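You operate a simulated robot arm through the tools that you are given. There is no shell and no other tool.

The job below is to be done with a simulated robot arm. You get a single attempt, and the scene is never put back.

TASK
Fit the blue filter and pump the tank up at least to the green mark.
Fine: filter cover shut before the pump starts; stop short of the last tick before the dial's end; pump switch and tank switch off at the end; leave the flow knob.

It is judged by the outcome, as a careful person would: the job done as asked, and still so three seconds after it is handed in. It fails if anything else is knocked over, pushed out of place, dropped, spilled or broken. Lids that push on must go on centred and level and be pressed home; caps that screw on are set level and turned clockwise until they are tight.

THE ROBOT
A 7-joint arm with a two-finger parallel gripper, fixed in place. Base frame: the origin is at the foot of the arm, x ahead of it, y to its left, z up; the work surface is at about z = 0.66. Lengths are in m, angles in rad, forces in N, time in s.
With the tool pointing down near the work surface it reaches from about 0.2 to 0.74 m from the base axis. Its first joint turns from -2.897 to 2.897 rad. Payload 1.57 kg.
The TCP is the grasp point between the finger pads, 0.03 m short of the fingertips. In the tool frame z runs along the fingers and y along their closing line. Largest opening 0.11 m; finger width 0.024, thickness 0.012; the body of the gripper, 0.048 by 0.112 m, starts 0.078 m behind the TCP.
Orientation is that of the tool frame in the base frame, as a unit quaternion [w, x, y, z]. With the fingers straight down and closing along the base's y, the tool's x points along the base's -x, its y along +y and its z along -z.

THE INTERFACE
- The arm moves only by the tool play_rows. Its arguments are lists of equal length, an entry for each row: "jaw": the finger opening in cm, from 0 to 11; "xyz": the shift along the base's x, y, z in units of 250 mm (1.0 is 250 mm), a list of three; "rot": the turn, a rotation vector about the base's x, y, z in units of 180 degrees (1.0 is 180 degrees), a list of three. In form: {"jaw": [jaw, ...], "xyz": [[x, y, z], ...], "rot": [[ax, ay, az], ...]}. A call has 1 to 20 rows; each row is the pose to reach, as a shift and turn from the pose commanded when the call began. A call with a number of a shift or a turn outside -1 to 1 is refused whole. Each row takes 0.2 s and may step no farther than 0.05 m and 0.15 rad from the row before; otherwise, or with a gripper value out of range, the whole call is refused. A pose out of reach is approached as far as the arm can. The call stops where the force on the tool passes 90 N (or 10 N more than at its start, if that is more) or the arm is blocked; 0.2 s more then pass. The fingers move at their own pace (about 0.045 m/s each) and stop on an object; they squeeze with about 29 N. The grip force told is the motor's: it shows also when the fingers shut on nothing. Time passes only in rows, and 0.2 s behind the last, so rows that repeat a pose let the fingers close. It gives the time, the measured TCP pose, the force on the tool (base axes), the opening and the grip force at its end, in the units of the frame above (readings bear some noise), with the torque about the TCP (base axes, N m) and any sound that the robot's microphone picked up, and new pictures: "show" is both (left out), scene, wrist or none.
- Cameras (640 x 400 px; columns grow to the right, rows downward): "scene" is fixed at [0.0495, -0.5022, 1.4458]; the picture's right is [0.89, -0.45, 0.00], its down [-0.26, -0.51, -0.82] and it looks along [0.37, 0.73, -0.58] (base axes); focal length 346 px, centre (320, 200). "wrist" rides on the gripper at [0.07, 0.016, -0.141] in the tool frame; the picture's right is [-0.23, 0.97, 0.00], its down [-0.86, -0.20, -0.48] and it looks along [-0.47, -0.11, 0.88] (tool axes); focal length 222 px, centre (320, 200). There is no depth. A picture from a camera that has moved, and an enlarged one, comes with that camera's place and axes in the base frame and with its lens.
- move_column(by): slides the trunk up (or, below 0, down) by that many m; the arm rides with it, the base frame stays. It gives what a move gives, with no picture.
- enlarge(camera, box): a new picture of the part [left, top, right, bottom] of that camera's present view, enlarged. It takes no simulated time.
- finish_job(): hands the job in; it is judged then, once.

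Places have to be worked out from the pictures, the camera data and where the tool is seen. Open the gripper and draw the arm clear of the work before you hand the job in, unless the task says otherwise.

The tools are called by a JSON object that holds its "fn" and its "kwargs". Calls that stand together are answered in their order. play_rows: Moves the arm, as the interface text tells. Its arguments: {"type":"object","properties":{"jaw":{"type":"array","items":{"type":"number"}},"xyz":{"type":"array","items":{"type":"array","items":{"type":"number"}}},"rot":{"type":"array","items":{"type":"array","items":{"type":"number"}}},"show":{"type":"string","enum":["both","scene","wrist","none"]}},"required":["jaw","xyz","rot"]} The other tools are called the same way: move_column (by) slides the trunk up or down; enlarge (camera, box) takes an enlarged picture of a part of a camera's view; finish_job () hands the job in.

At the start:

```text
t: 0.0
tool_pos: [0.4254, 0.1117, 1.1393]
ee_rot: [0.0, 0.0, 1.0, 0.0]
ft_force: [-0.6, 0.5, -0.3]
torque: [-0.01, 0.01, -0.02]
finger_gap: 0.1102
grasp_force: 0.0
trunk travel left (down, up): [-0.425, 0.165]
```

scene: 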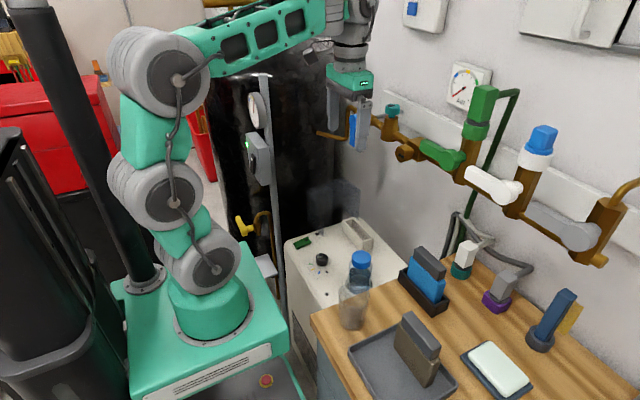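
wrist: 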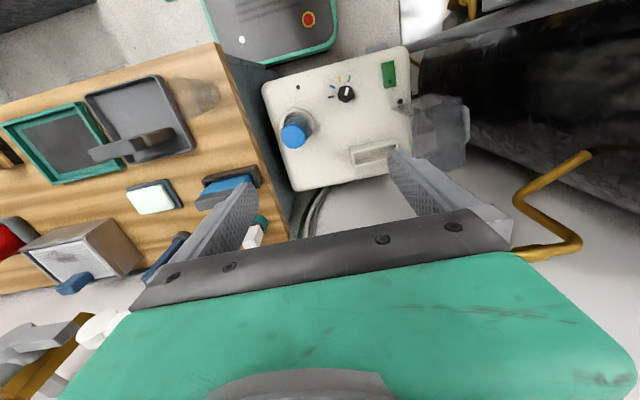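

I start by looking closely at the scene before moving anything.

{"fn": "enlarge", "kwargs": {"camera": "scene", "box": [280, 200, 440, 300]}}

{"fn": "enlarge", "kwargs": {"camera": "scene", "box": [200, 60, 400, 185]}}

{"fn": "enlarge", "kwargs": {"camera": "scene", "box": [330, 240, 600, 400]}}

{"fn": "enlarge", "kwargs": {"camera": "wrist", "box": [240, 40, 480, 190]}}

{"fn": "enlarge", "kwargs": {"camera": "scene", "box": [380, 40, 640, 200]}}

```text
4.00 times, centred on (360, 250) of scene
camera zoom: at [0.0495, -0.5022, 1.4458], right [0.89, -0.45, 0.0], down [-0.26, -0.51, -0.82], along [0.37, 0.73, -0.58], focal length 1383 px, centre (160, 0)
```

zoom: 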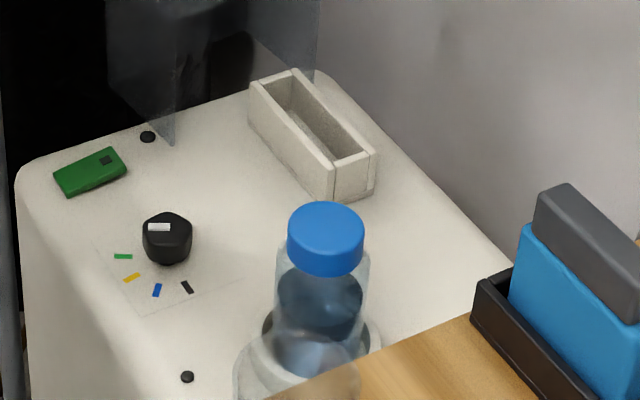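

```text
3.20 times, centred on (300, 122) of scene
camera zoom: at [0.0495, -0.5022, 1.4458], right [0.89, -0.45, 0.0], down [-0.26, -0.51, -0.82], along [0.37, 0.73, -0.58], focal length 1106 px, centre (384, 448)
```

zoom: 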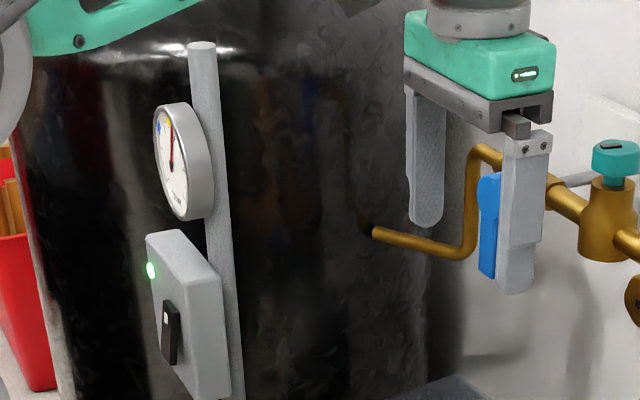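

```text
2.37 times, centred on (465, 320) of scene
camera zoom: at [0.0495, -0.5022, 1.4458], right [0.89, -0.45, 0.0], down [-0.26, -0.51, -0.82], along [0.37, 0.73, -0.58], focal length 820 px, centre (-24, -84)
```

zoom: 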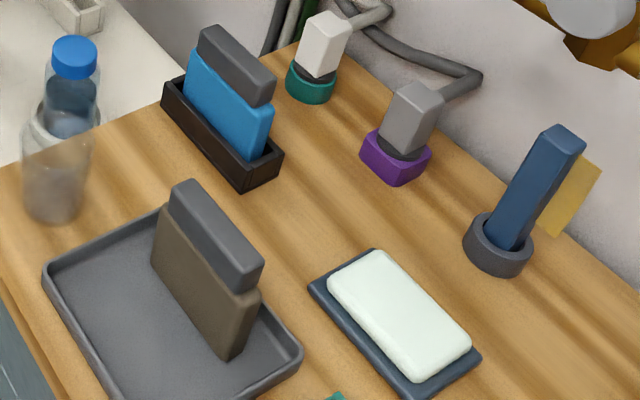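

```text
2.67 times, centred on (360, 115) of wrist
camera zoom: at [0.3545, 0.128, 1.2792], right [0.23, 0.97, 0.0], down [0.86, -0.2, 0.48], along [0.47, -0.11, -0.88], focal length 592 px, centre (213, 427)
```

zoom: 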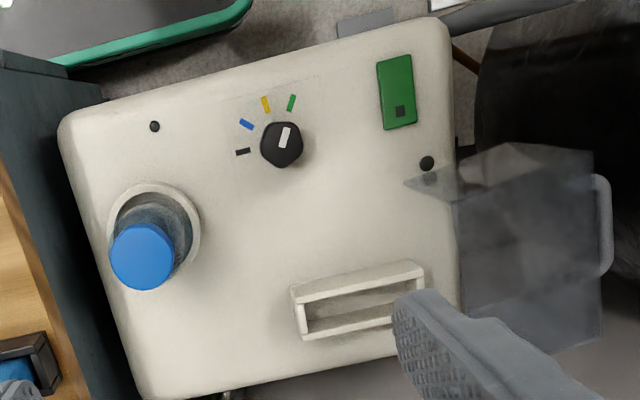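

```text
2.46 times, centred on (510, 120) of scene
camera zoom: at [0.0495, -0.5022, 1.4458], right [0.89, -0.45, 0.0], down [-0.26, -0.51, -0.82], along [0.37, 0.73, -0.58], focal length 851 px, centre (-148, 397)
```

zoom: 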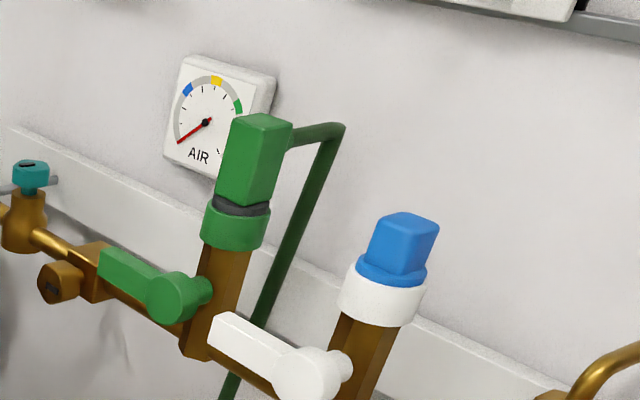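

Now zoom tightly on the gauges, the switch box and the white machine's details.

{"fn": "enlarge", "kwargs": {"camera": "scene", "box": [238, 85, 278, 110]}}

{"fn": "enlarge", "kwargs": {"camera": "scene", "box": [240, 85, 288, 190]}}

{"fn": "enlarge", "kwargs": {"camera": "scene", "box": [445, 60, 495, 110]}}

{"fn": "enlarge", "kwargs": {"camera": "scene", "box": [220, 180, 380, 280]}}

{"fn": "enlarge", "kwargs": {"camera": "wrist", "box": [320, 50, 420, 120]}}

{"fn": "enlarge", "kwargs": {"camera": "wrist", "box": [340, 0, 640, 200]}}

{"fn": "enlarge", "kwargs": {"camera": "wrist", "box": [0, 50, 280, 300]}}

```text
16.00 times, centred on (258, 98) of scene
camera zoom: at [0.0495, -0.5022, 1.4458], right [0.89, -0.45, 0.0], down [-0.26, -0.51, -0.82], along [0.37, 0.73, -0.58], focal length 5532 px, centre (1312, 1840)
```

zoom: 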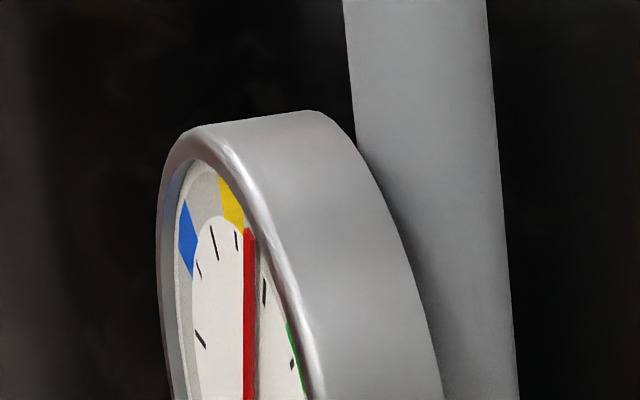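

```text
3.81 times, centred on (264, 138) of scene
camera zoom: at [0.0495, -0.5022, 1.4458], right [0.89, -0.45, 0.0], down [-0.26, -0.51, -0.82], along [0.37, 0.73, -0.58], focal length 1317 px, centre (533, 438)
```

zoom: 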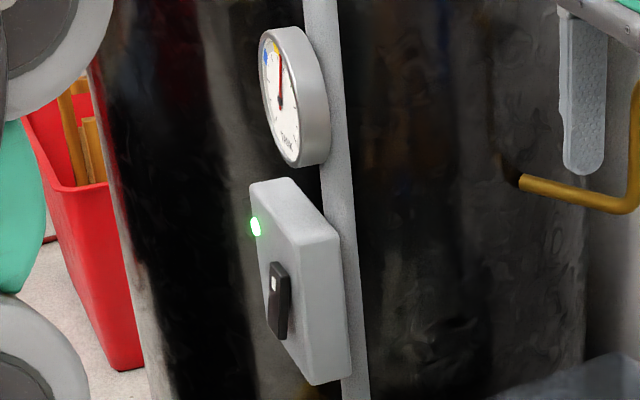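

```text
8.00 times, centred on (470, 85) of scene
camera zoom: at [0.0495, -0.5022, 1.4458], right [0.89, -0.45, 0.0], down [-0.26, -0.51, -0.82], along [0.37, 0.73, -0.58], focal length 2766 px, centre (-880, 1120)
```

zoom: 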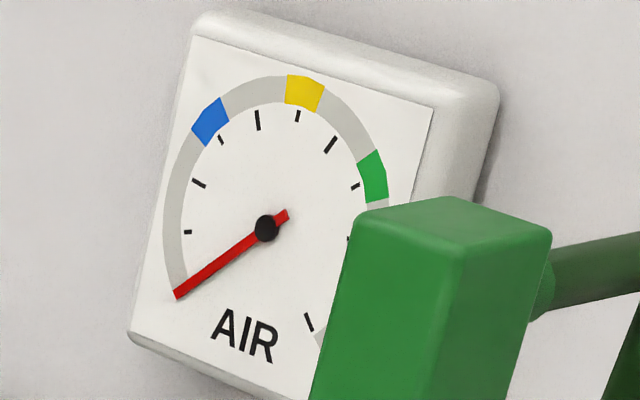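

```text
4.00 times, centred on (300, 230) of scene
camera zoom: at [0.0495, -0.5022, 1.4458], right [0.89, -0.45, 0.0], down [-0.26, -0.51, -0.82], along [0.37, 0.73, -0.58], focal length 1383 px, centre (400, 80)
```

zoom: 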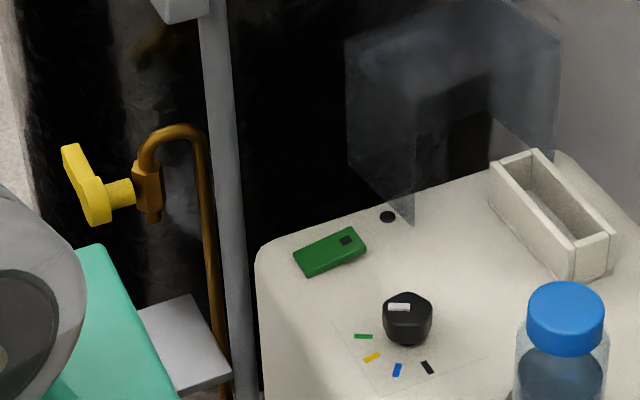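

```text
5.71 times, centred on (370, 85) of wrist
camera zoom: at [0.3545, 0.128, 1.2792], right [0.23, 0.97, 0.0], down [0.86, -0.2, 0.48], along [0.47, -0.11, -0.88], focal length 1269 px, centre (34, 857)
```

zoom: 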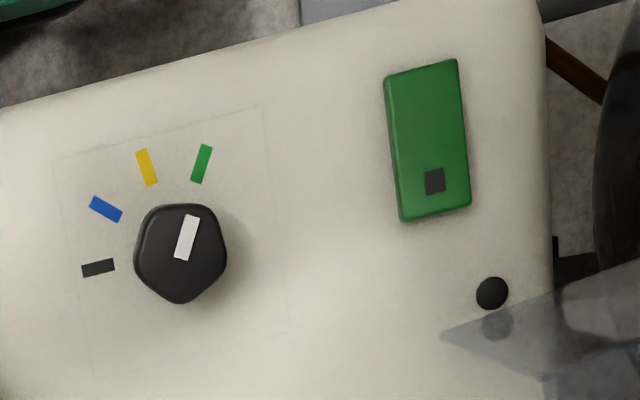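

```text
2.00 times, centred on (490, 100) of wrist
camera zoom: at [0.3545, 0.128, 1.2792], right [0.23, 0.97, 0.0], down [0.86, -0.2, 0.48], along [0.47, -0.11, -0.88], focal length 444 px, centre (-20, 400)
```

zoom: 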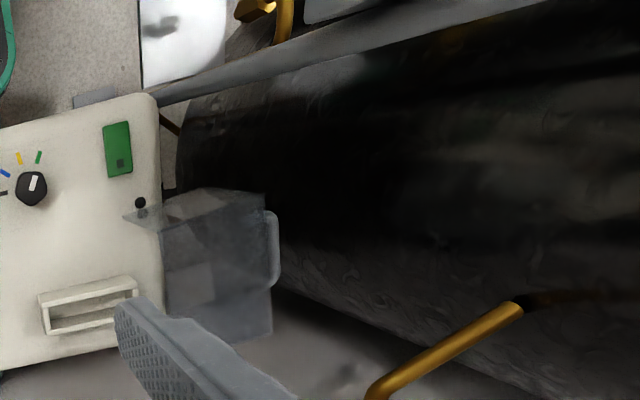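

```text
1.60 times, centred on (140, 175) of wrist
camera zoom: at [0.3545, 0.128, 1.2792], right [0.23, 0.97, 0.0], down [0.86, -0.2, 0.48], along [0.47, -0.11, -0.88], focal length 355 px, centre (608, 240)
```

zoom: 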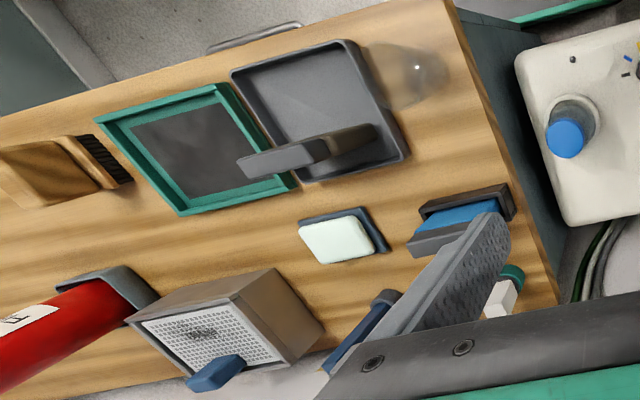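

{"fn": "enlarge", "kwargs": {"camera": "scene", "box": [244, 90, 272, 131]}}

{"fn": "enlarge", "kwargs": {"camera": "scene", "box": [240, 130, 280, 187]}}

{"fn": "enlarge", "kwargs": {"camera": "scene", "box": [300, 60, 420, 170]}}

```text
9.76 times, centred on (258, 110) of scene
camera zoom: at [0.0495, -0.5022, 1.4458], right [0.89, -0.45, 0.0], down [-0.26, -0.51, -0.82], along [0.37, 0.73, -0.58], focal length 3373 px, centre (925, 1073)
```

zoom: 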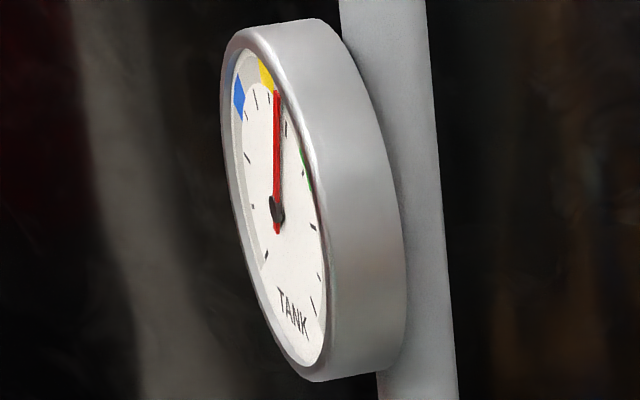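

```text
7.02 times, centred on (260, 158) of scene
camera zoom: at [0.0495, -0.5022, 1.4458], right [0.89, -0.45, 0.0], down [-0.26, -0.51, -0.82], along [0.37, 0.73, -0.58], focal length 2426 px, centre (741, 491)
```

zoom: 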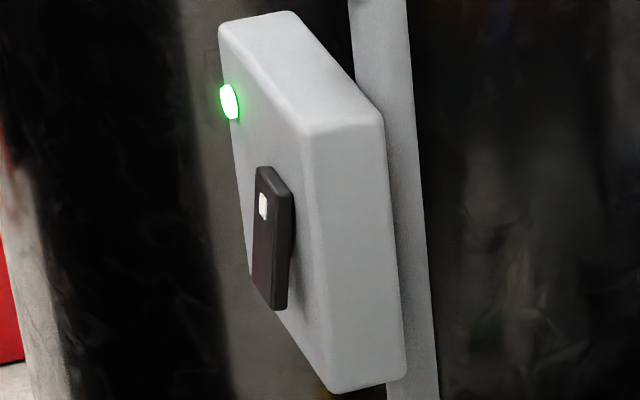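

```text
3.64 times, centred on (360, 115) of scene
camera zoom: at [0.0495, -0.5022, 1.4458], right [0.89, -0.45, 0.0], down [-0.26, -0.51, -0.82], along [0.37, 0.73, -0.58], focal length 1257 px, centre (174, 509)
```

zoom: 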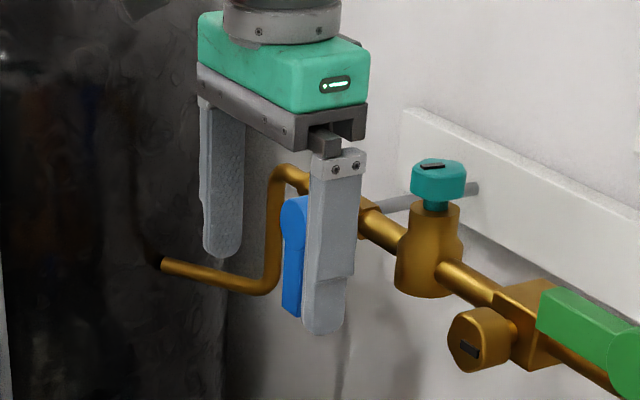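

The tank gauge faces −x (needle between yellow and green, tank LED lit); the pipe with levers runs along the wall at about x≈0.60, z≈1.07, so I must stay clear of it. I turn the gripper 90° about z, staying at x≈0.42, to get a new view of the slot and cover.

{"fn": "play_rows", "kwargs": {"jaw": [11, 11, 11, 11, 11, 11, 11, 11, 11, 11, 11], "xyz": [[0, -0.02, -0.01], [0, -0.04, -0.03], [0, -0.06, -0.05], [0, -0.08, -0.06], [0, -0.1, -0.08], [0, -0.12, -0.1], [0, -0.15, -0.11], [0, -0.18, -0.12], [0, -0.2, -0.14], [0, -0.22, -0.15], [0, -0.24, -0.16]], "rot": [[0, 0, 0.0455], [0, 0, 0.091], [0, 0, 0.1364], [0, 0, 0.1818], [0, 0, 0.2273], [0, 0, 0.2727], [0, 0, 0.3182], [0, 0, 0.3636], [0, 0, 0.4091], [0, 0, 0.4545], [0, 0, 0.5]]}}

```text
t: 2.4
tool_pos: [0.4236, 0.0495, 1.0979]
ee_rot: [0.0, 0.708, -0.706, -0.001]
ft_force: [-0.2, 0.6, 0.3]
torque: [0.01, -0.01, -0.03]
finger_gap: 0.11
grasp_force: 0.0
trunk travel left (down, up): [-0.425, 0.165]
camera wrist: at [0.4081, -0.0181, 1.2393], right [-0.97, 0.23, 0.0], down [0.2, 0.86, 0.48], along [0.11, 0.47, -0.88], focal length 222 px, centre (320, 200)
```

scene: 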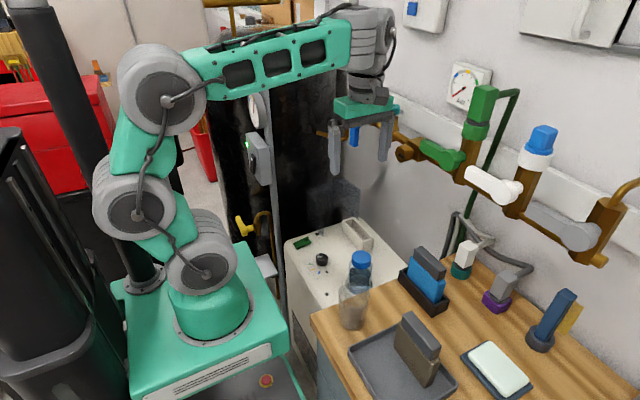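
wrist: 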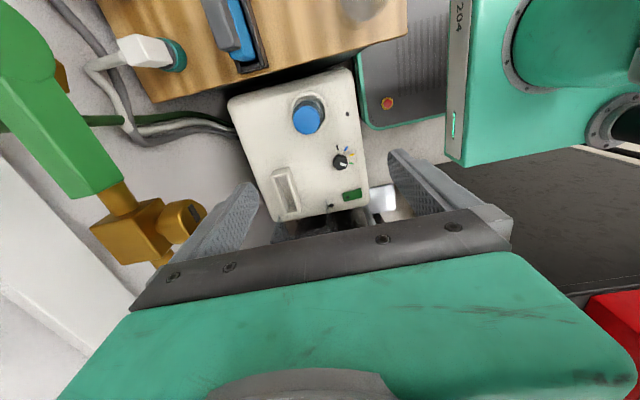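

{"fn": "enlarge", "kwargs": {"camera": "wrist", "box": [220, 60, 380, 240]}}

{"fn": "enlarge", "kwargs": {"camera": "wrist", "box": [110, 0, 290, 110]}}

{"fn": "enlarge", "kwargs": {"camera": "scene", "box": [300, 90, 460, 190]}}

```text
2.22 times, centred on (300, 150) of wrist
camera zoom: at [0.4081, -0.0181, 1.2393], right [-0.97, 0.23, 0.0], down [0.2, 0.86, 0.48], along [0.11, 0.47, -0.88], focal length 494 px, centre (364, 311)
```

zoom: 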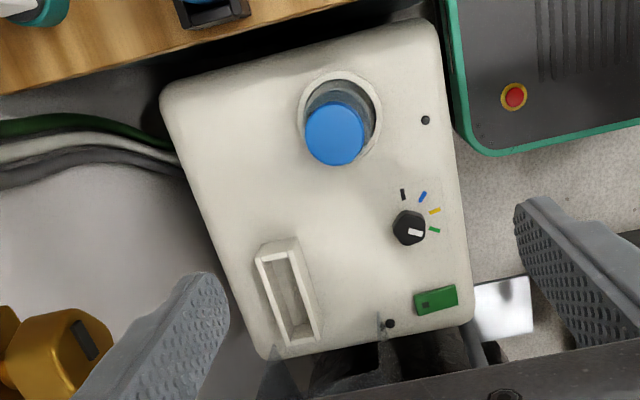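

```text
3.56 times, centred on (200, 55) of wrist
camera zoom: at [0.4081, -0.0181, 1.2393], right [-0.97, 0.23, 0.0], down [0.2, 0.86, 0.48], along [0.11, 0.47, -0.88], focal length 790 px, centre (747, 716)
```

zoom: 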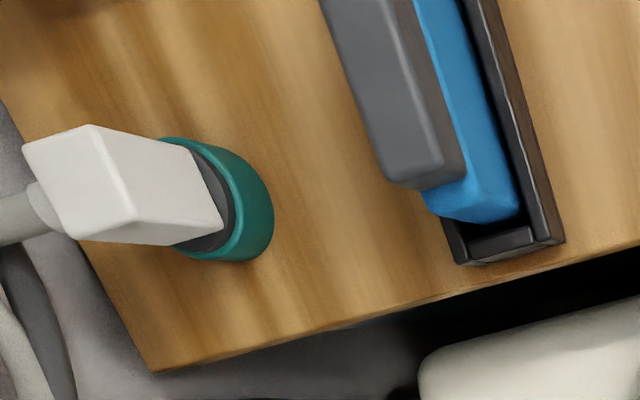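

```text
4.00 times, centred on (380, 140) of scene
camera zoom: at [0.0495, -0.5022, 1.4458], right [0.89, -0.45, 0.0], down [-0.26, -0.51, -0.82], along [0.37, 0.73, -0.58], focal length 1383 px, centre (80, 440)
```

zoom: 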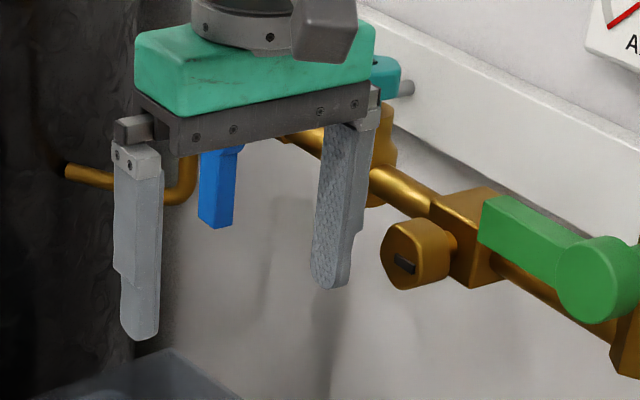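

The slot frame is axis-aligned, spanning about x 0.541–0.584, y 0.17–0.29 with its rim near z 0.70. Now I move toward −y at x≈0.42 to look at the blue filter.

{"fn": "play_rows", "kwargs": {"jaw": [11, 11, 11, 11, 11, 11, 11, 11], "xyz": [[0, -0.12, -0.03], [0, -0.24, -0.06], [0, -0.36, -0.09], [0, -0.48, -0.12], [0, -0.6, -0.15], [0, -0.72, -0.18], [0, -0.84, -0.21], [0, -0.96, -0.24]], "rot": [[0, 0, 0], [0, 0, 0], [0, 0, 0], [0, 0, 0], [0, 0, 0], [0, 0, 0], [0, 0, 0], [0, 0, 0]]}}

```text
t: 4.2
tool_pos: [0.4234, -0.1883, 1.0377]
ee_rot: [0.0, 0.707, -0.707, 0.0]
ft_force: [0.2, -0.3, -0.6]
torque: [0.02, -0.01, -0.01]
finger_gap: 0.1101
grasp_force: 0.1
trunk travel left (down, up): [-0.425, 0.165]
camera wrist: at [0.4072, -0.2581, 1.1796], right [-0.97, 0.23, 0.0], down [0.2, 0.86, 0.48], along [0.11, 0.47, -0.88], focal length 222 px, centre (320, 200)
```

scene: 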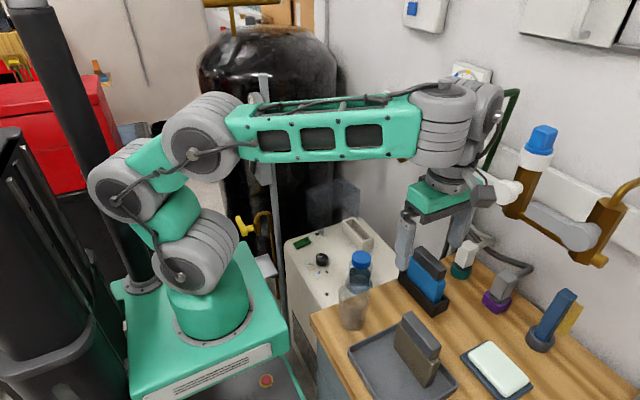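
wrist: 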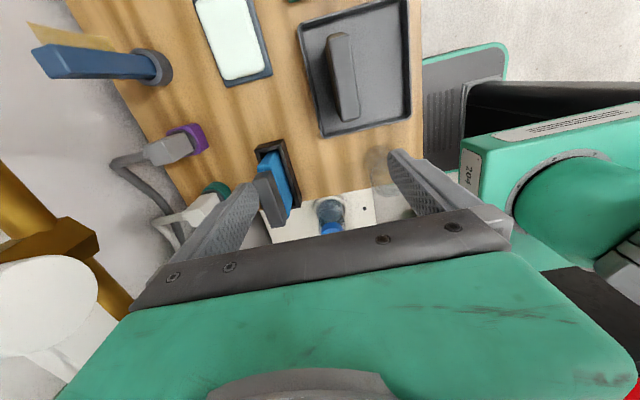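

{"fn": "enlarge", "kwargs": {"camera": "wrist", "box": [200, 120, 400, 250]}}

{"fn": "enlarge", "kwargs": {"camera": "scene", "box": [380, 220, 480, 330]}}

```text
3.08 times, centred on (300, 185) of wrist
camera zoom: at [0.4072, -0.2581, 1.1796], right [-0.97, 0.23, 0.0], down [0.2, 0.86, 0.48], along [0.11, 0.47, -0.88], focal length 684 px, centre (382, 246)
```

zoom: 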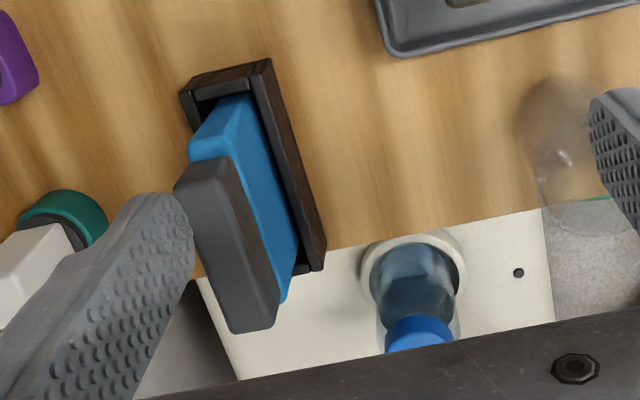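

```text
3.64 times, centred on (430, 275) of scene
camera zoom: at [0.0495, -0.5022, 1.4458], right [0.89, -0.45, 0.0], down [-0.26, -0.51, -0.82], along [0.37, 0.73, -0.58], focal length 1257 px, centre (-80, -73)
```

zoom: 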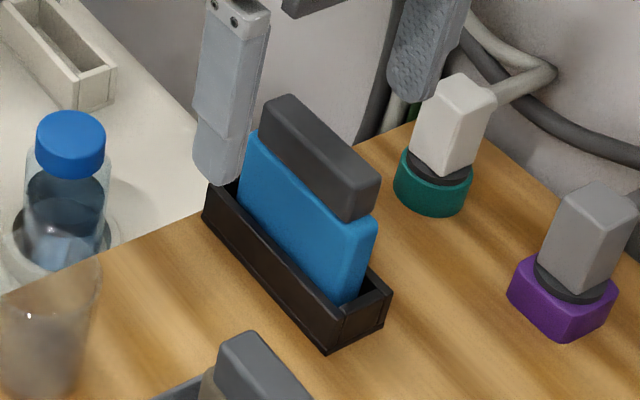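

{"fn": "enlarge", "kwargs": {"camera": "wrist", "box": [0, 180, 180, 400]}}

{"fn": "enlarge", "kwargs": {"camera": "scene", "box": [380, 100, 560, 250]}}

```text
1.82 times, centred on (90, 290) of wrist
camera zoom: at [0.4072, -0.2581, 1.1796], right [-0.97, 0.23, 0.0], down [0.2, 0.86, 0.48], along [0.11, 0.47, -0.88], focal length 404 px, centre (738, 36)
```

zoom: 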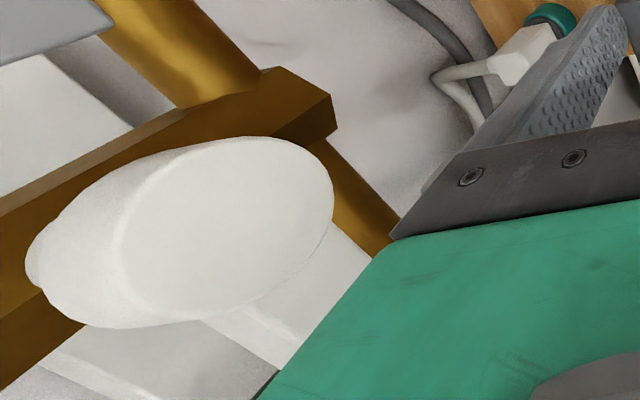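

```text
2.67 times, centred on (470, 175) of scene
camera zoom: at [0.0495, -0.5022, 1.4458], right [0.89, -0.45, 0.0], down [-0.26, -0.51, -0.82], along [0.37, 0.73, -0.58], focal length 922 px, centre (-80, 267)
```

zoom: 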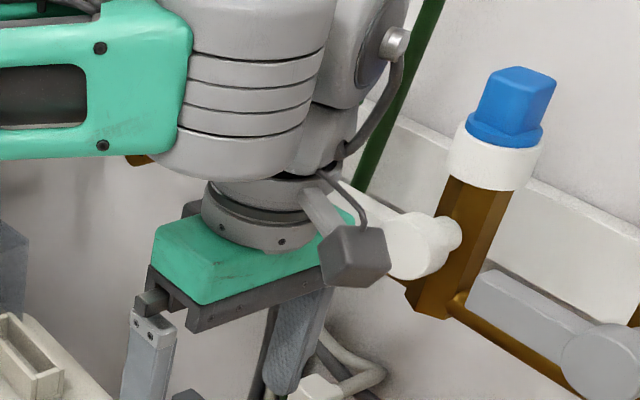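

The fittings on the pipe (levers' fronts) are at x≈0.565, z≈1.08–1.13, so a vertical hand closing along x would be tight. The filter's handle (≈0.083 m long in y, z≈0.888–0.912, centre ≈(0.507,−0.128)) fits between the fingers lengthwise, so I turn back to closing along y and will then lean the hand toward the base.

{"fn": "play_rows", "kwargs": {"jaw": [11, 11, 11, 11, 11, 11, 11, 11, 11, 11, 11], "xyz": [[0, 0.02, 0], [0, 0.04, 0], [0, 0.06, 0], [0, 0.08, 0], [0, 0.1, 0], [-0.02, 0.12, 0], [-0.04, 0.15, 0], [-0.06, 0.18, 0], [-0.08, 0.2, 0], [-0.09, 0.22, 0], [-0.1, 0.24, 0]], "rot": [[0, 0, -0.0455], [0, 0, -0.091], [0, 0, -0.1364], [0, 0, -0.1818], [0, 0, -0.2273], [0, 0, -0.2727], [0, 0, -0.3182], [0, 0, -0.3636], [0, 0, -0.4091], [0, 0, -0.4545], [0, 0, -0.5]], "show": "none"}}

{"fn": "play_rows", "kwargs": {"jaw": [11, 11, 11, 11], "xyz": [[0, 0, 0], [0, 0, 0], [0, 0, 0], [0, 0, 0]], "rot": [[0, -0.035, 0], [0, -0.07, 0], [0, -0.105, 0], [0, -0.14, 0]]}}

```text
t: 6.6
tool_pos: [0.3999, -0.1288, 1.038]
ee_rot: [0.0, 0.002, 1.0, -0.001]
ft_force: [-0.7, 0.2, -0.5]
torque: [-0.01, 0.02, 0.0]
finger_gap: 0.1101
grasp_force: 0.1
trunk travel left (down, up): [-0.425, 0.165]
```

```text
t: 7.8
tool_pos: [0.4127, -0.0811, 1.0056]
ee_rot: [0.182, -0.062, 0.981, 0.039]
ft_force: [0.2, 0.0, 0.3]
torque: [0.0, 0.0, 0.01]
finger_gap: 0.1099
grasp_force: 0.2
trunk travel left (down, up): [-0.425, 0.165]
stopped in row 4: the arm was blocked; the commanded pose is now the measured one
camera wrist: at [0.2967, -0.0858, 1.1126], right [0.08, 0.99, 0.13], down [0.65, -0.15, 0.74], along [0.76, 0.03, -0.66], focal length 222 px, centre (320, 200)
```

scene: 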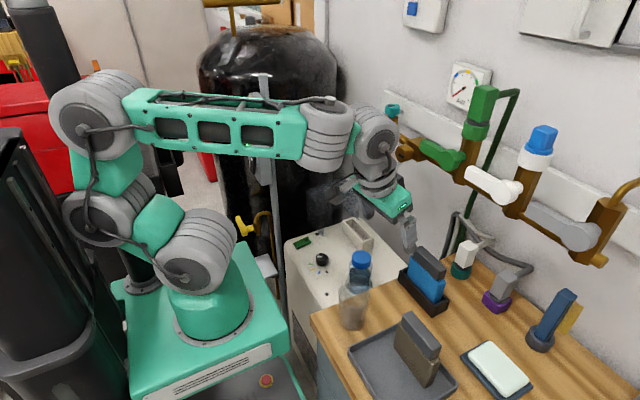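
wrist: 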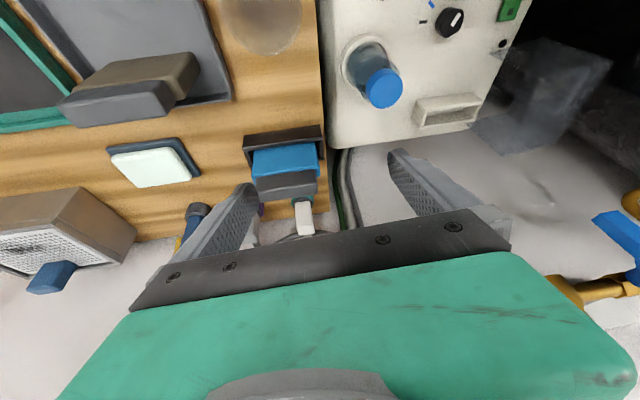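

The arm hit an elbow limit when pitching that near the base. I correct the orientation drift (pure pitch of ~21°) while moving outward to about (0.47, −0.128, 1.0), still above the filter.

{"fn": "play_rows", "kwargs": {"jaw": [11, 11, 11, 11], "xyz": [[0.08, -0.03, 0], [0.15, -0.08, 0], [0.2, -0.14, -0.01], [0.229, -0.188, -0.022]], "rot": [[-0.003, 0, -0.01], [-0.008, -0.001, -0.02], [-0.012, -0.001, -0.032], [-0.0171, -0.002, -0.0433]]}}

```text
t: 8.8
tool_pos: [0.4705, -0.1308, 1.003]
ee_rot: [0.188, 0.001, 0.982, -0.002]
ft_force: [0.7, -0.4, -0.1]
torque: [-0.01, 0.01, 0.01]
finger_gap: 0.11
grasp_force: 0.1
trunk travel left (down, up): [-0.425, 0.165]
camera wrist: at [0.353, -0.1126, 1.1079], right [0.21, 0.97, 0.08], down [0.62, -0.2, 0.76], along [0.76, -0.11, -0.64], focal length 222 px, centre (320, 200)
```

scene: 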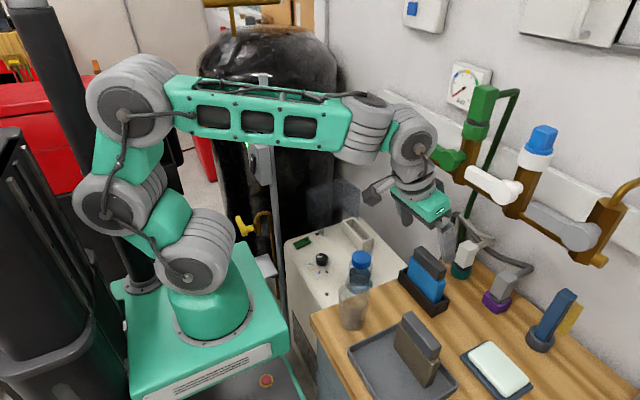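
wrist: 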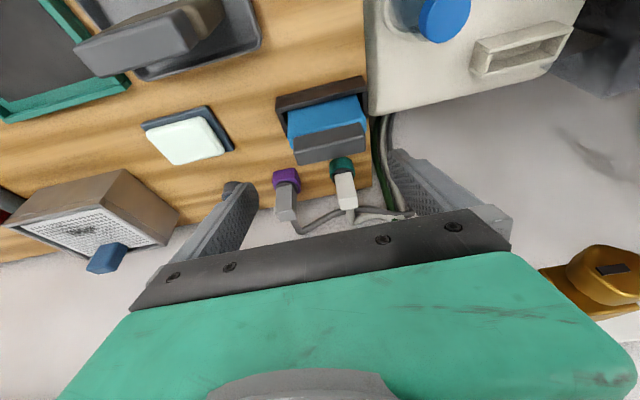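

{"fn": "enlarge", "kwargs": {"camera": "wrist", "box": [260, 60, 400, 180]}}

{"fn": "enlarge", "kwargs": {"camera": "scene", "box": [390, 230, 470, 320]}}

{"fn": "enlarge", "kwargs": {"camera": "wrist", "box": [400, 0, 640, 130]}}

```text
3.33 times, centred on (330, 120) of wrist
camera zoom: at [0.353, -0.1126, 1.1079], right [0.21, 0.97, 0.08], down [0.62, -0.2, 0.76], along [0.76, -0.11, -0.64], focal length 740 px, centre (287, 467)
```

zoom: 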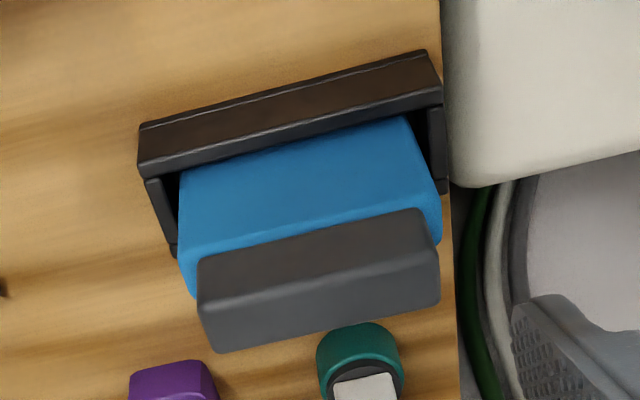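

```text
4.44 times, centred on (430, 275) of scene
camera zoom: at [0.0495, -0.5022, 1.4458], right [0.89, -0.45, 0.0], down [-0.26, -0.51, -0.82], along [0.37, 0.73, -0.58], focal length 1537 px, centre (-169, -133)
```

zoom: 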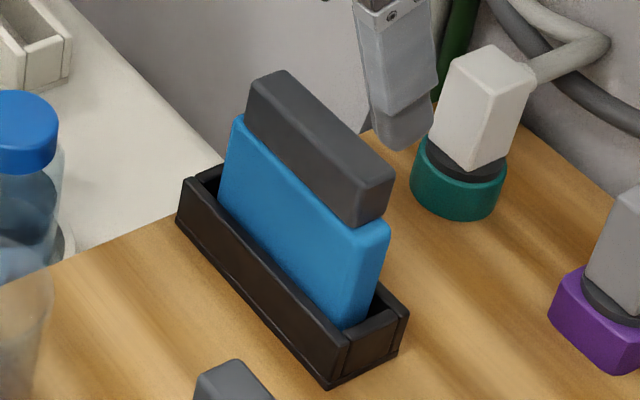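

```text
2.67 times, centred on (520, 65) of wrist
camera zoom: at [0.353, -0.1126, 1.1079], right [0.21, 0.97, 0.08], down [0.62, -0.2, 0.76], along [0.76, -0.11, -0.64], focal length 592 px, centre (-213, 560)
```

zoom: 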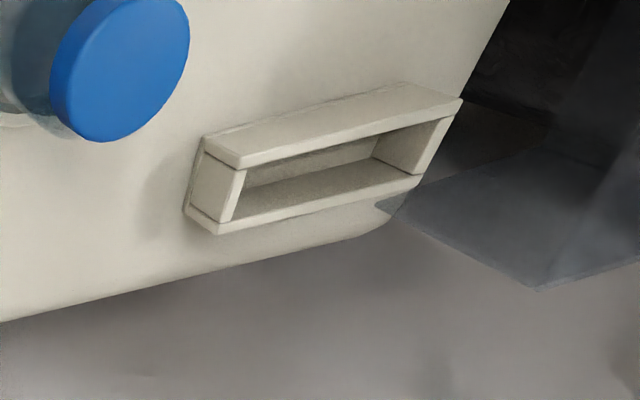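

Triangulating between views, the handle's top is at z≈0.893, x 0.509–0.530, y −0.159…−0.077, about 20 mm tall with narrow shoulders below. I move to just above it, centred at y≈−0.118, and look again.

{"fn": "play_rows", "kwargs": {"jaw": [11, 11, 11], "xyz": [[0.06, 0.02, -0.06], [0.12, 0.04, -0.12], [0.162, 0.051, -0.172]], "rot": [[0, 0, 0], [0, 0, 0], [0, 0, 0]]}}

{"fn": "enlarge", "kwargs": {"camera": "scene", "box": [370, 190, 490, 320]}}

{"fn": "enlarge", "kwargs": {"camera": "wrist", "box": [200, 60, 500, 260]}}

```text
t: 9.6
tool_pos: [0.5101, -0.1164, 0.9598]
ee_rot: [0.188, 0.001, 0.982, -0.002]
ft_force: [-0.5, -0.4, 0.6]
torque: [-0.01, -0.02, 0.02]
finger_gap: 0.11
grasp_force: 0.1
trunk travel left (down, up): [-0.425, 0.165]
camera wrist: at [0.3933, -0.0988, 1.0652], right [0.22, 0.97, 0.08], down [0.62, -0.2, 0.76], along [0.76, -0.11, -0.64], focal length 222 px, centre (320, 200)
```

scene: 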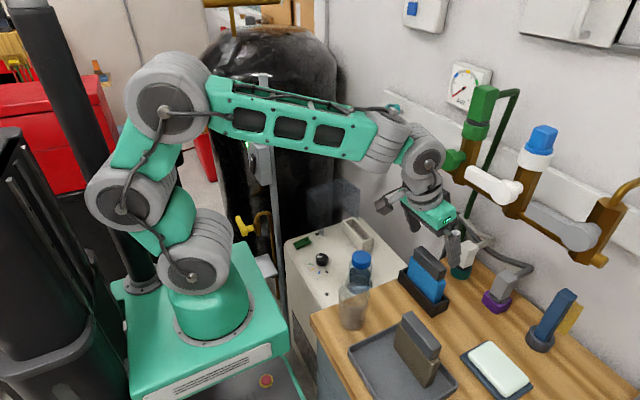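
wrist: 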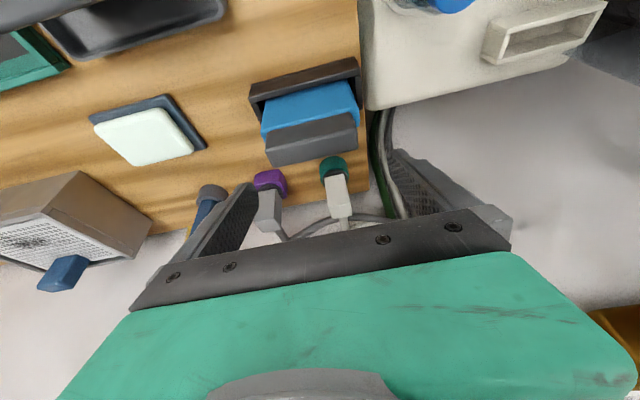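

```text
3.08 times, centred on (430, 255) of scene
camera zoom: at [0.0495, -0.5022, 1.4458], right [0.89, -0.45, 0.0], down [-0.26, -0.51, -0.82], along [0.37, 0.73, -0.58], focal length 1064 px, centre (-18, 31)
```

zoom: 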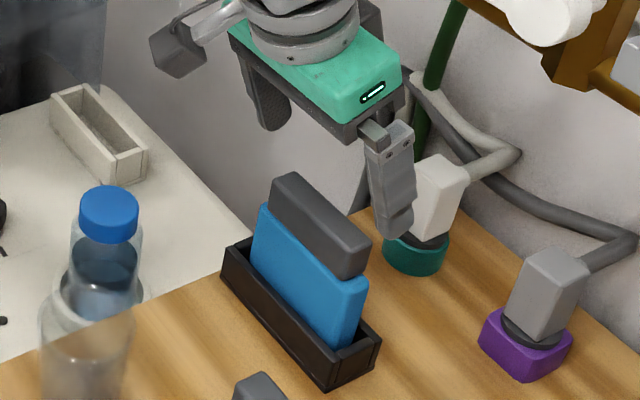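

```text
2.00 times, centred on (350, 160) of wrist
camera zoom: at [0.3933, -0.0988, 1.0652], right [0.22, 0.97, 0.08], down [0.62, -0.2, 0.76], along [0.76, -0.11, -0.64], focal length 444 px, centre (260, 280)
```

zoom: 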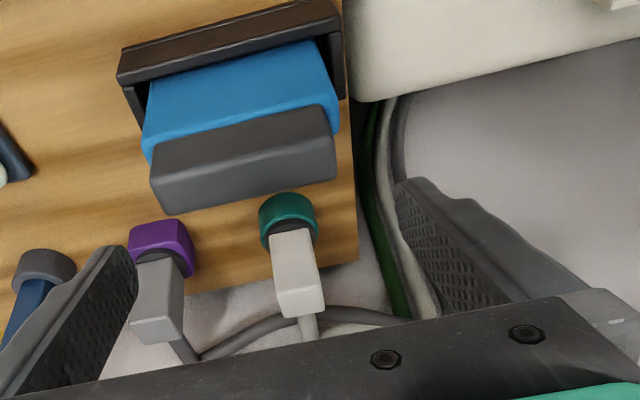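

The projections of the handle and finger tips agree with the pictures, so I lower straight down with the fingers either end of the handle, to TCP z≈0.904.

{"fn": "play_rows", "kwargs": {"jaw": [11, 11, 11, 11], "xyz": [[0, -0.004, -0.06], [0, -0.004, -0.12], [0.002, -0.004, -0.18], [0.003, -0.004, -0.222]], "rot": [[0, 0, 0], [0, 0, 0], [0, 0, 0], [0, 0, 0]]}}

{"fn": "enlarge", "kwargs": {"camera": "scene", "box": [390, 210, 470, 310]}}

{"fn": "enlarge", "kwargs": {"camera": "wrist", "box": [200, 60, 500, 260]}}

```text
t: 10.6
tool_pos: [0.5119, -0.117, 0.9037]
ee_rot: [0.188, 0.001, 0.982, -0.002]
ft_force: [0.1, 0.5, -0.3]
torque: [0.01, 0.0, 0.02]
finger_gap: 0.1099
grasp_force: 0.0
trunk travel left (down, up): [-0.425, 0.165]
camera wrist: at [0.3948, -0.0993, 1.0085], right [0.21, 0.97, 0.08], down [0.62, -0.2, 0.76], along [0.76, -0.11, -0.64], focal length 222 px, centre (320, 200)
```

scene: 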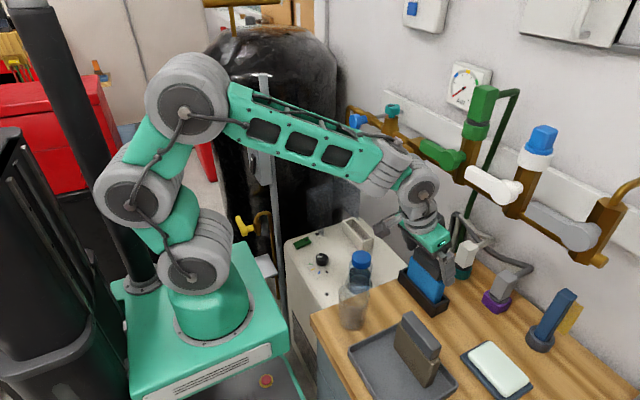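
wrist: 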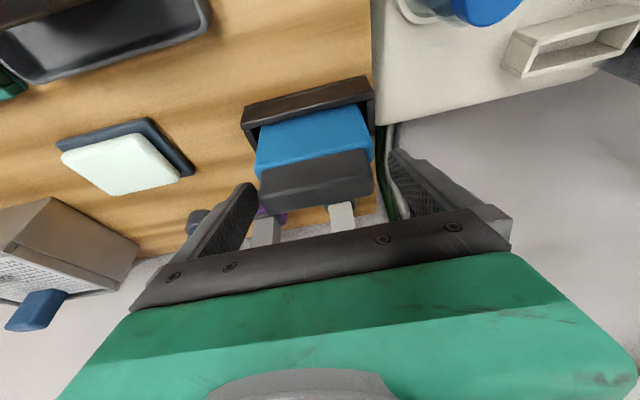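

```text
4.00 times, centred on (430, 260) of scene
camera zoom: at [0.0495, -0.5022, 1.4458], right [0.89, -0.45, 0.0], down [-0.26, -0.51, -0.82], along [0.37, 0.73, -0.58], focal length 1383 px, centre (-120, -40)
```

zoom: 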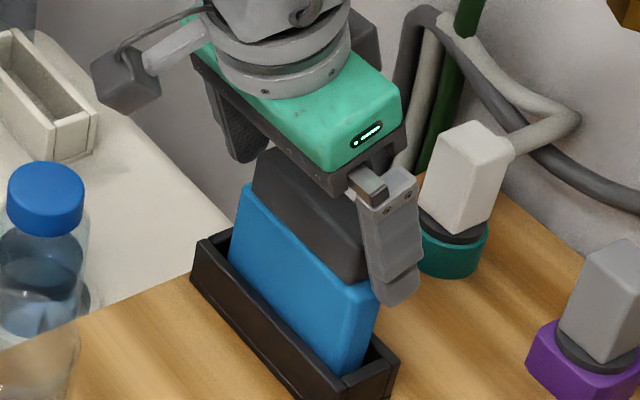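

```text
2.00 times, centred on (350, 160) of wrist
camera zoom: at [0.3948, -0.0993, 1.0085], right [0.21, 0.97, 0.08], down [0.62, -0.2, 0.76], along [0.76, -0.11, -0.64], focal length 444 px, centre (260, 280)
```

zoom: 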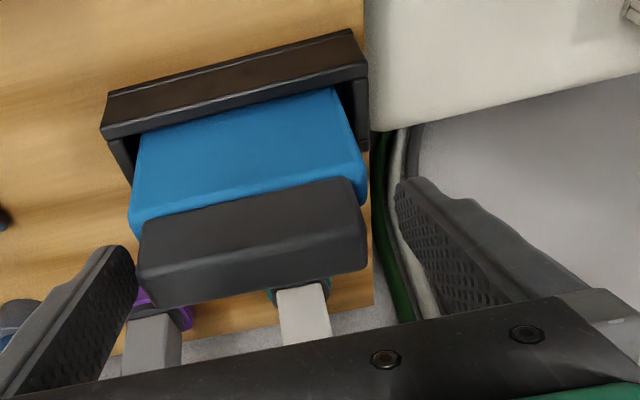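

Handle is about 4 mm toward −y of the grip centre; I shift y by −4 mm, raise 2 mm to stay above the shoulders, and close.

{"fn": "play_rows", "kwargs": {"jaw": [11, 11, 6, 6, 6, 6, 6], "xyz": [[0, -0.016, 0.008], [0, -0.016, 0.008], [0, -0.016, 0.008], [0, -0.016, 0.008], [0, -0.016, 0.008], [0, -0.016, 0.008], [0, -0.016, 0.008]], "rot": [[0, 0, 0], [0, 0, 0], [0, 0, 0], [0, 0, 0], [0, 0, 0], [0, 0, 0], [0, 0, 0]]}}

{"fn": "enlarge", "kwargs": {"camera": "scene", "box": [390, 210, 470, 310]}}

{"fn": "enlarge", "kwargs": {"camera": "wrist", "box": [200, 60, 500, 260]}}

```text
t: 12.2
tool_pos: [0.5109, -0.1212, 0.9056]
ee_rot: [0.188, 0.001, 0.982, -0.002]
ft_force: [0.8, 0.1, 1.1]
torque: [0.06, -0.01, -0.01]
finger_gap: 0.0829
grasp_force: 29.4
trunk travel left (down, up): [-0.425, 0.165]
camera wrist: at [0.3946, -0.1037, 1.0109], right [0.21, 0.97, 0.08], down [0.62, -0.2, 0.76], along [0.76, -0.11, -0.64], focal length 222 px, centre (320, 200)
```

scene: 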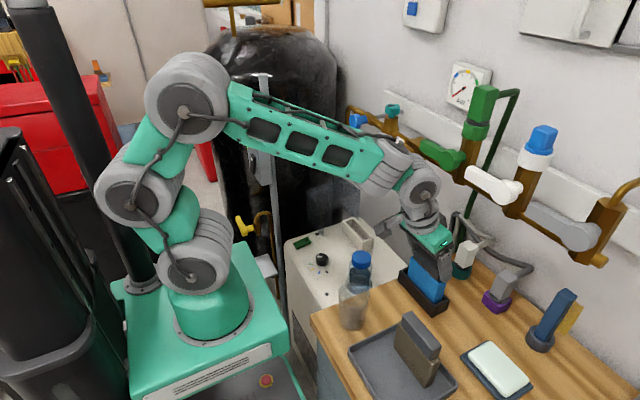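
wrist: 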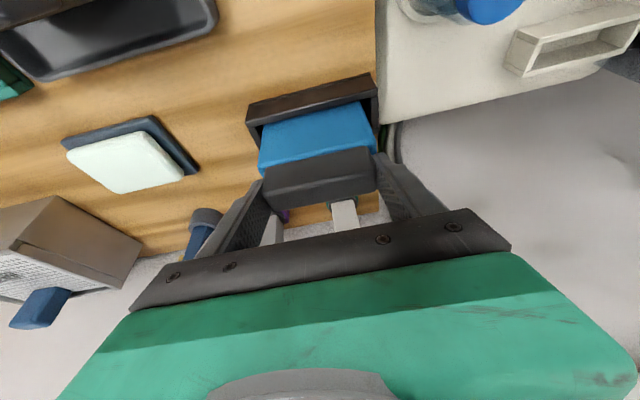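

```text
4.00 times, centred on (430, 260) of scene
camera zoom: at [0.0495, -0.5022, 1.4458], right [0.89, -0.45, 0.0], down [-0.26, -0.51, -0.82], along [0.37, 0.73, -0.58], focal length 1383 px, centre (-120, -40)
```

zoom: 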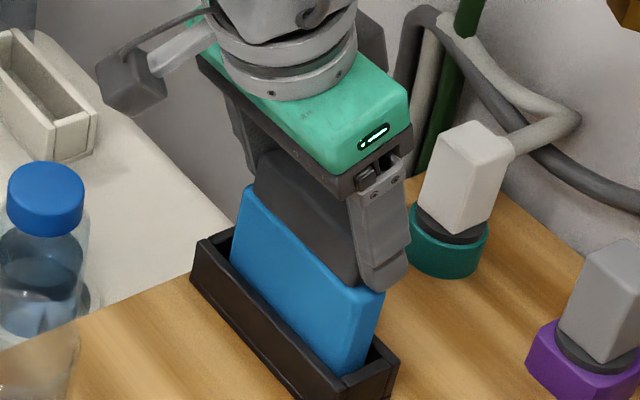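

```text
2.00 times, centred on (350, 160) of wrist
camera zoom: at [0.3946, -0.1037, 1.0109], right [0.21, 0.97, 0.08], down [0.62, -0.2, 0.76], along [0.76, -0.11, -0.64], focal length 444 px, centre (260, 280)
```

zoom: 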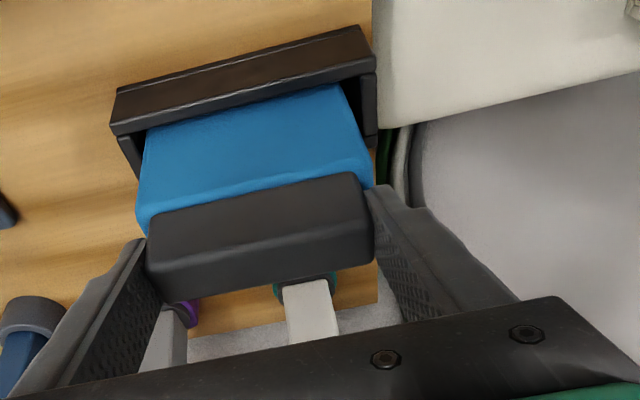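

Gripped firmly (gap 0.083, 29 N). I lift straight up 45 mm to clear the holder.

{"fn": "play_rows", "kwargs": {"jaw": [6, 6, 6, 6], "xyz": [[0, 0, 0.04], [0, 0, 0.08], [0, 0, 0.13], [0, 0, 0.18]], "rot": [[0, 0, 0], [0, 0, 0], [0, 0, 0], [0, 0, 0]]}}

{"fn": "enlarge", "kwargs": {"camera": "scene", "box": [390, 190, 490, 320]}}

{"fn": "enlarge", "kwargs": {"camera": "wrist", "box": [200, 60, 500, 260]}}

```text
t: 13.2
tool_pos: [0.5118, -0.1222, 0.9515]
ee_rot: [0.186, 0.001, 0.982, -0.001]
ft_force: [0.0, -0.6, -0.4]
torque: [0.01, 0.02, -0.04]
finger_gap: 0.0831
grasp_force: 28.3
trunk travel left (down, up): [-0.425, 0.165]
camera wrist: at [0.3945, -0.1038, 1.0563], right [0.22, 0.97, 0.08], down [0.62, -0.2, 0.76], along [0.76, -0.11, -0.65], focal length 222 px, centre (320, 200)
```

scene: 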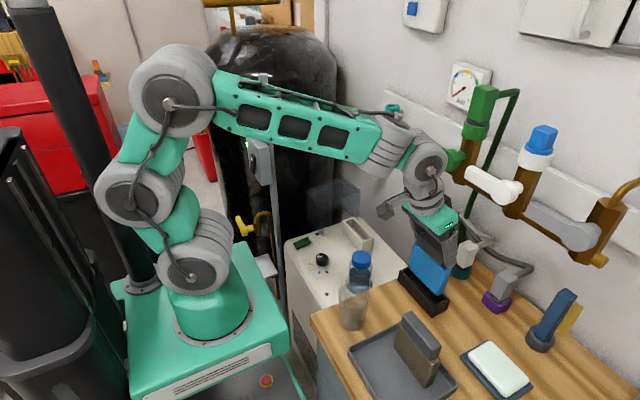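
wrist: 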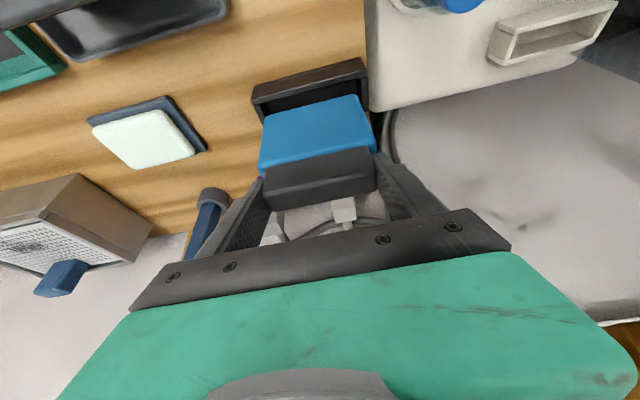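

```text
3.08 times, centred on (440, 255) of scene
camera zoom: at [0.0495, -0.5022, 1.4458], right [0.89, -0.45, 0.0], down [-0.26, -0.51, -0.82], along [0.37, 0.73, -0.58], focal length 1064 px, centre (-49, 31)
```

zoom: 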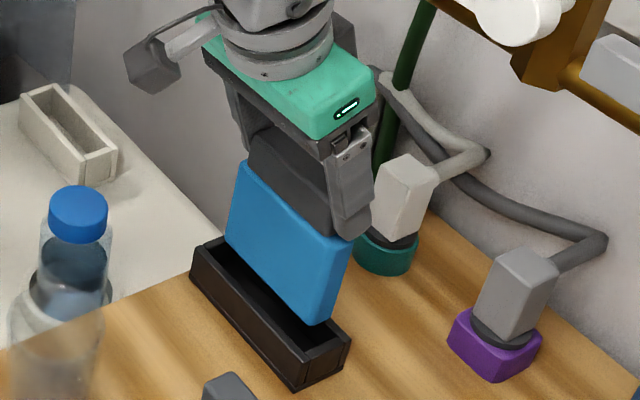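

```text
2.00 times, centred on (350, 160) of wrist
camera zoom: at [0.3945, -0.1038, 1.0563], right [0.22, 0.97, 0.08], down [0.62, -0.2, 0.76], along [0.76, -0.11, -0.65], focal length 444 px, centre (260, 280)
```

zoom: 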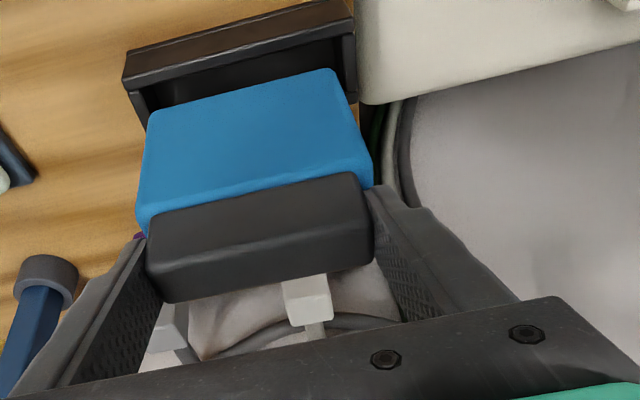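

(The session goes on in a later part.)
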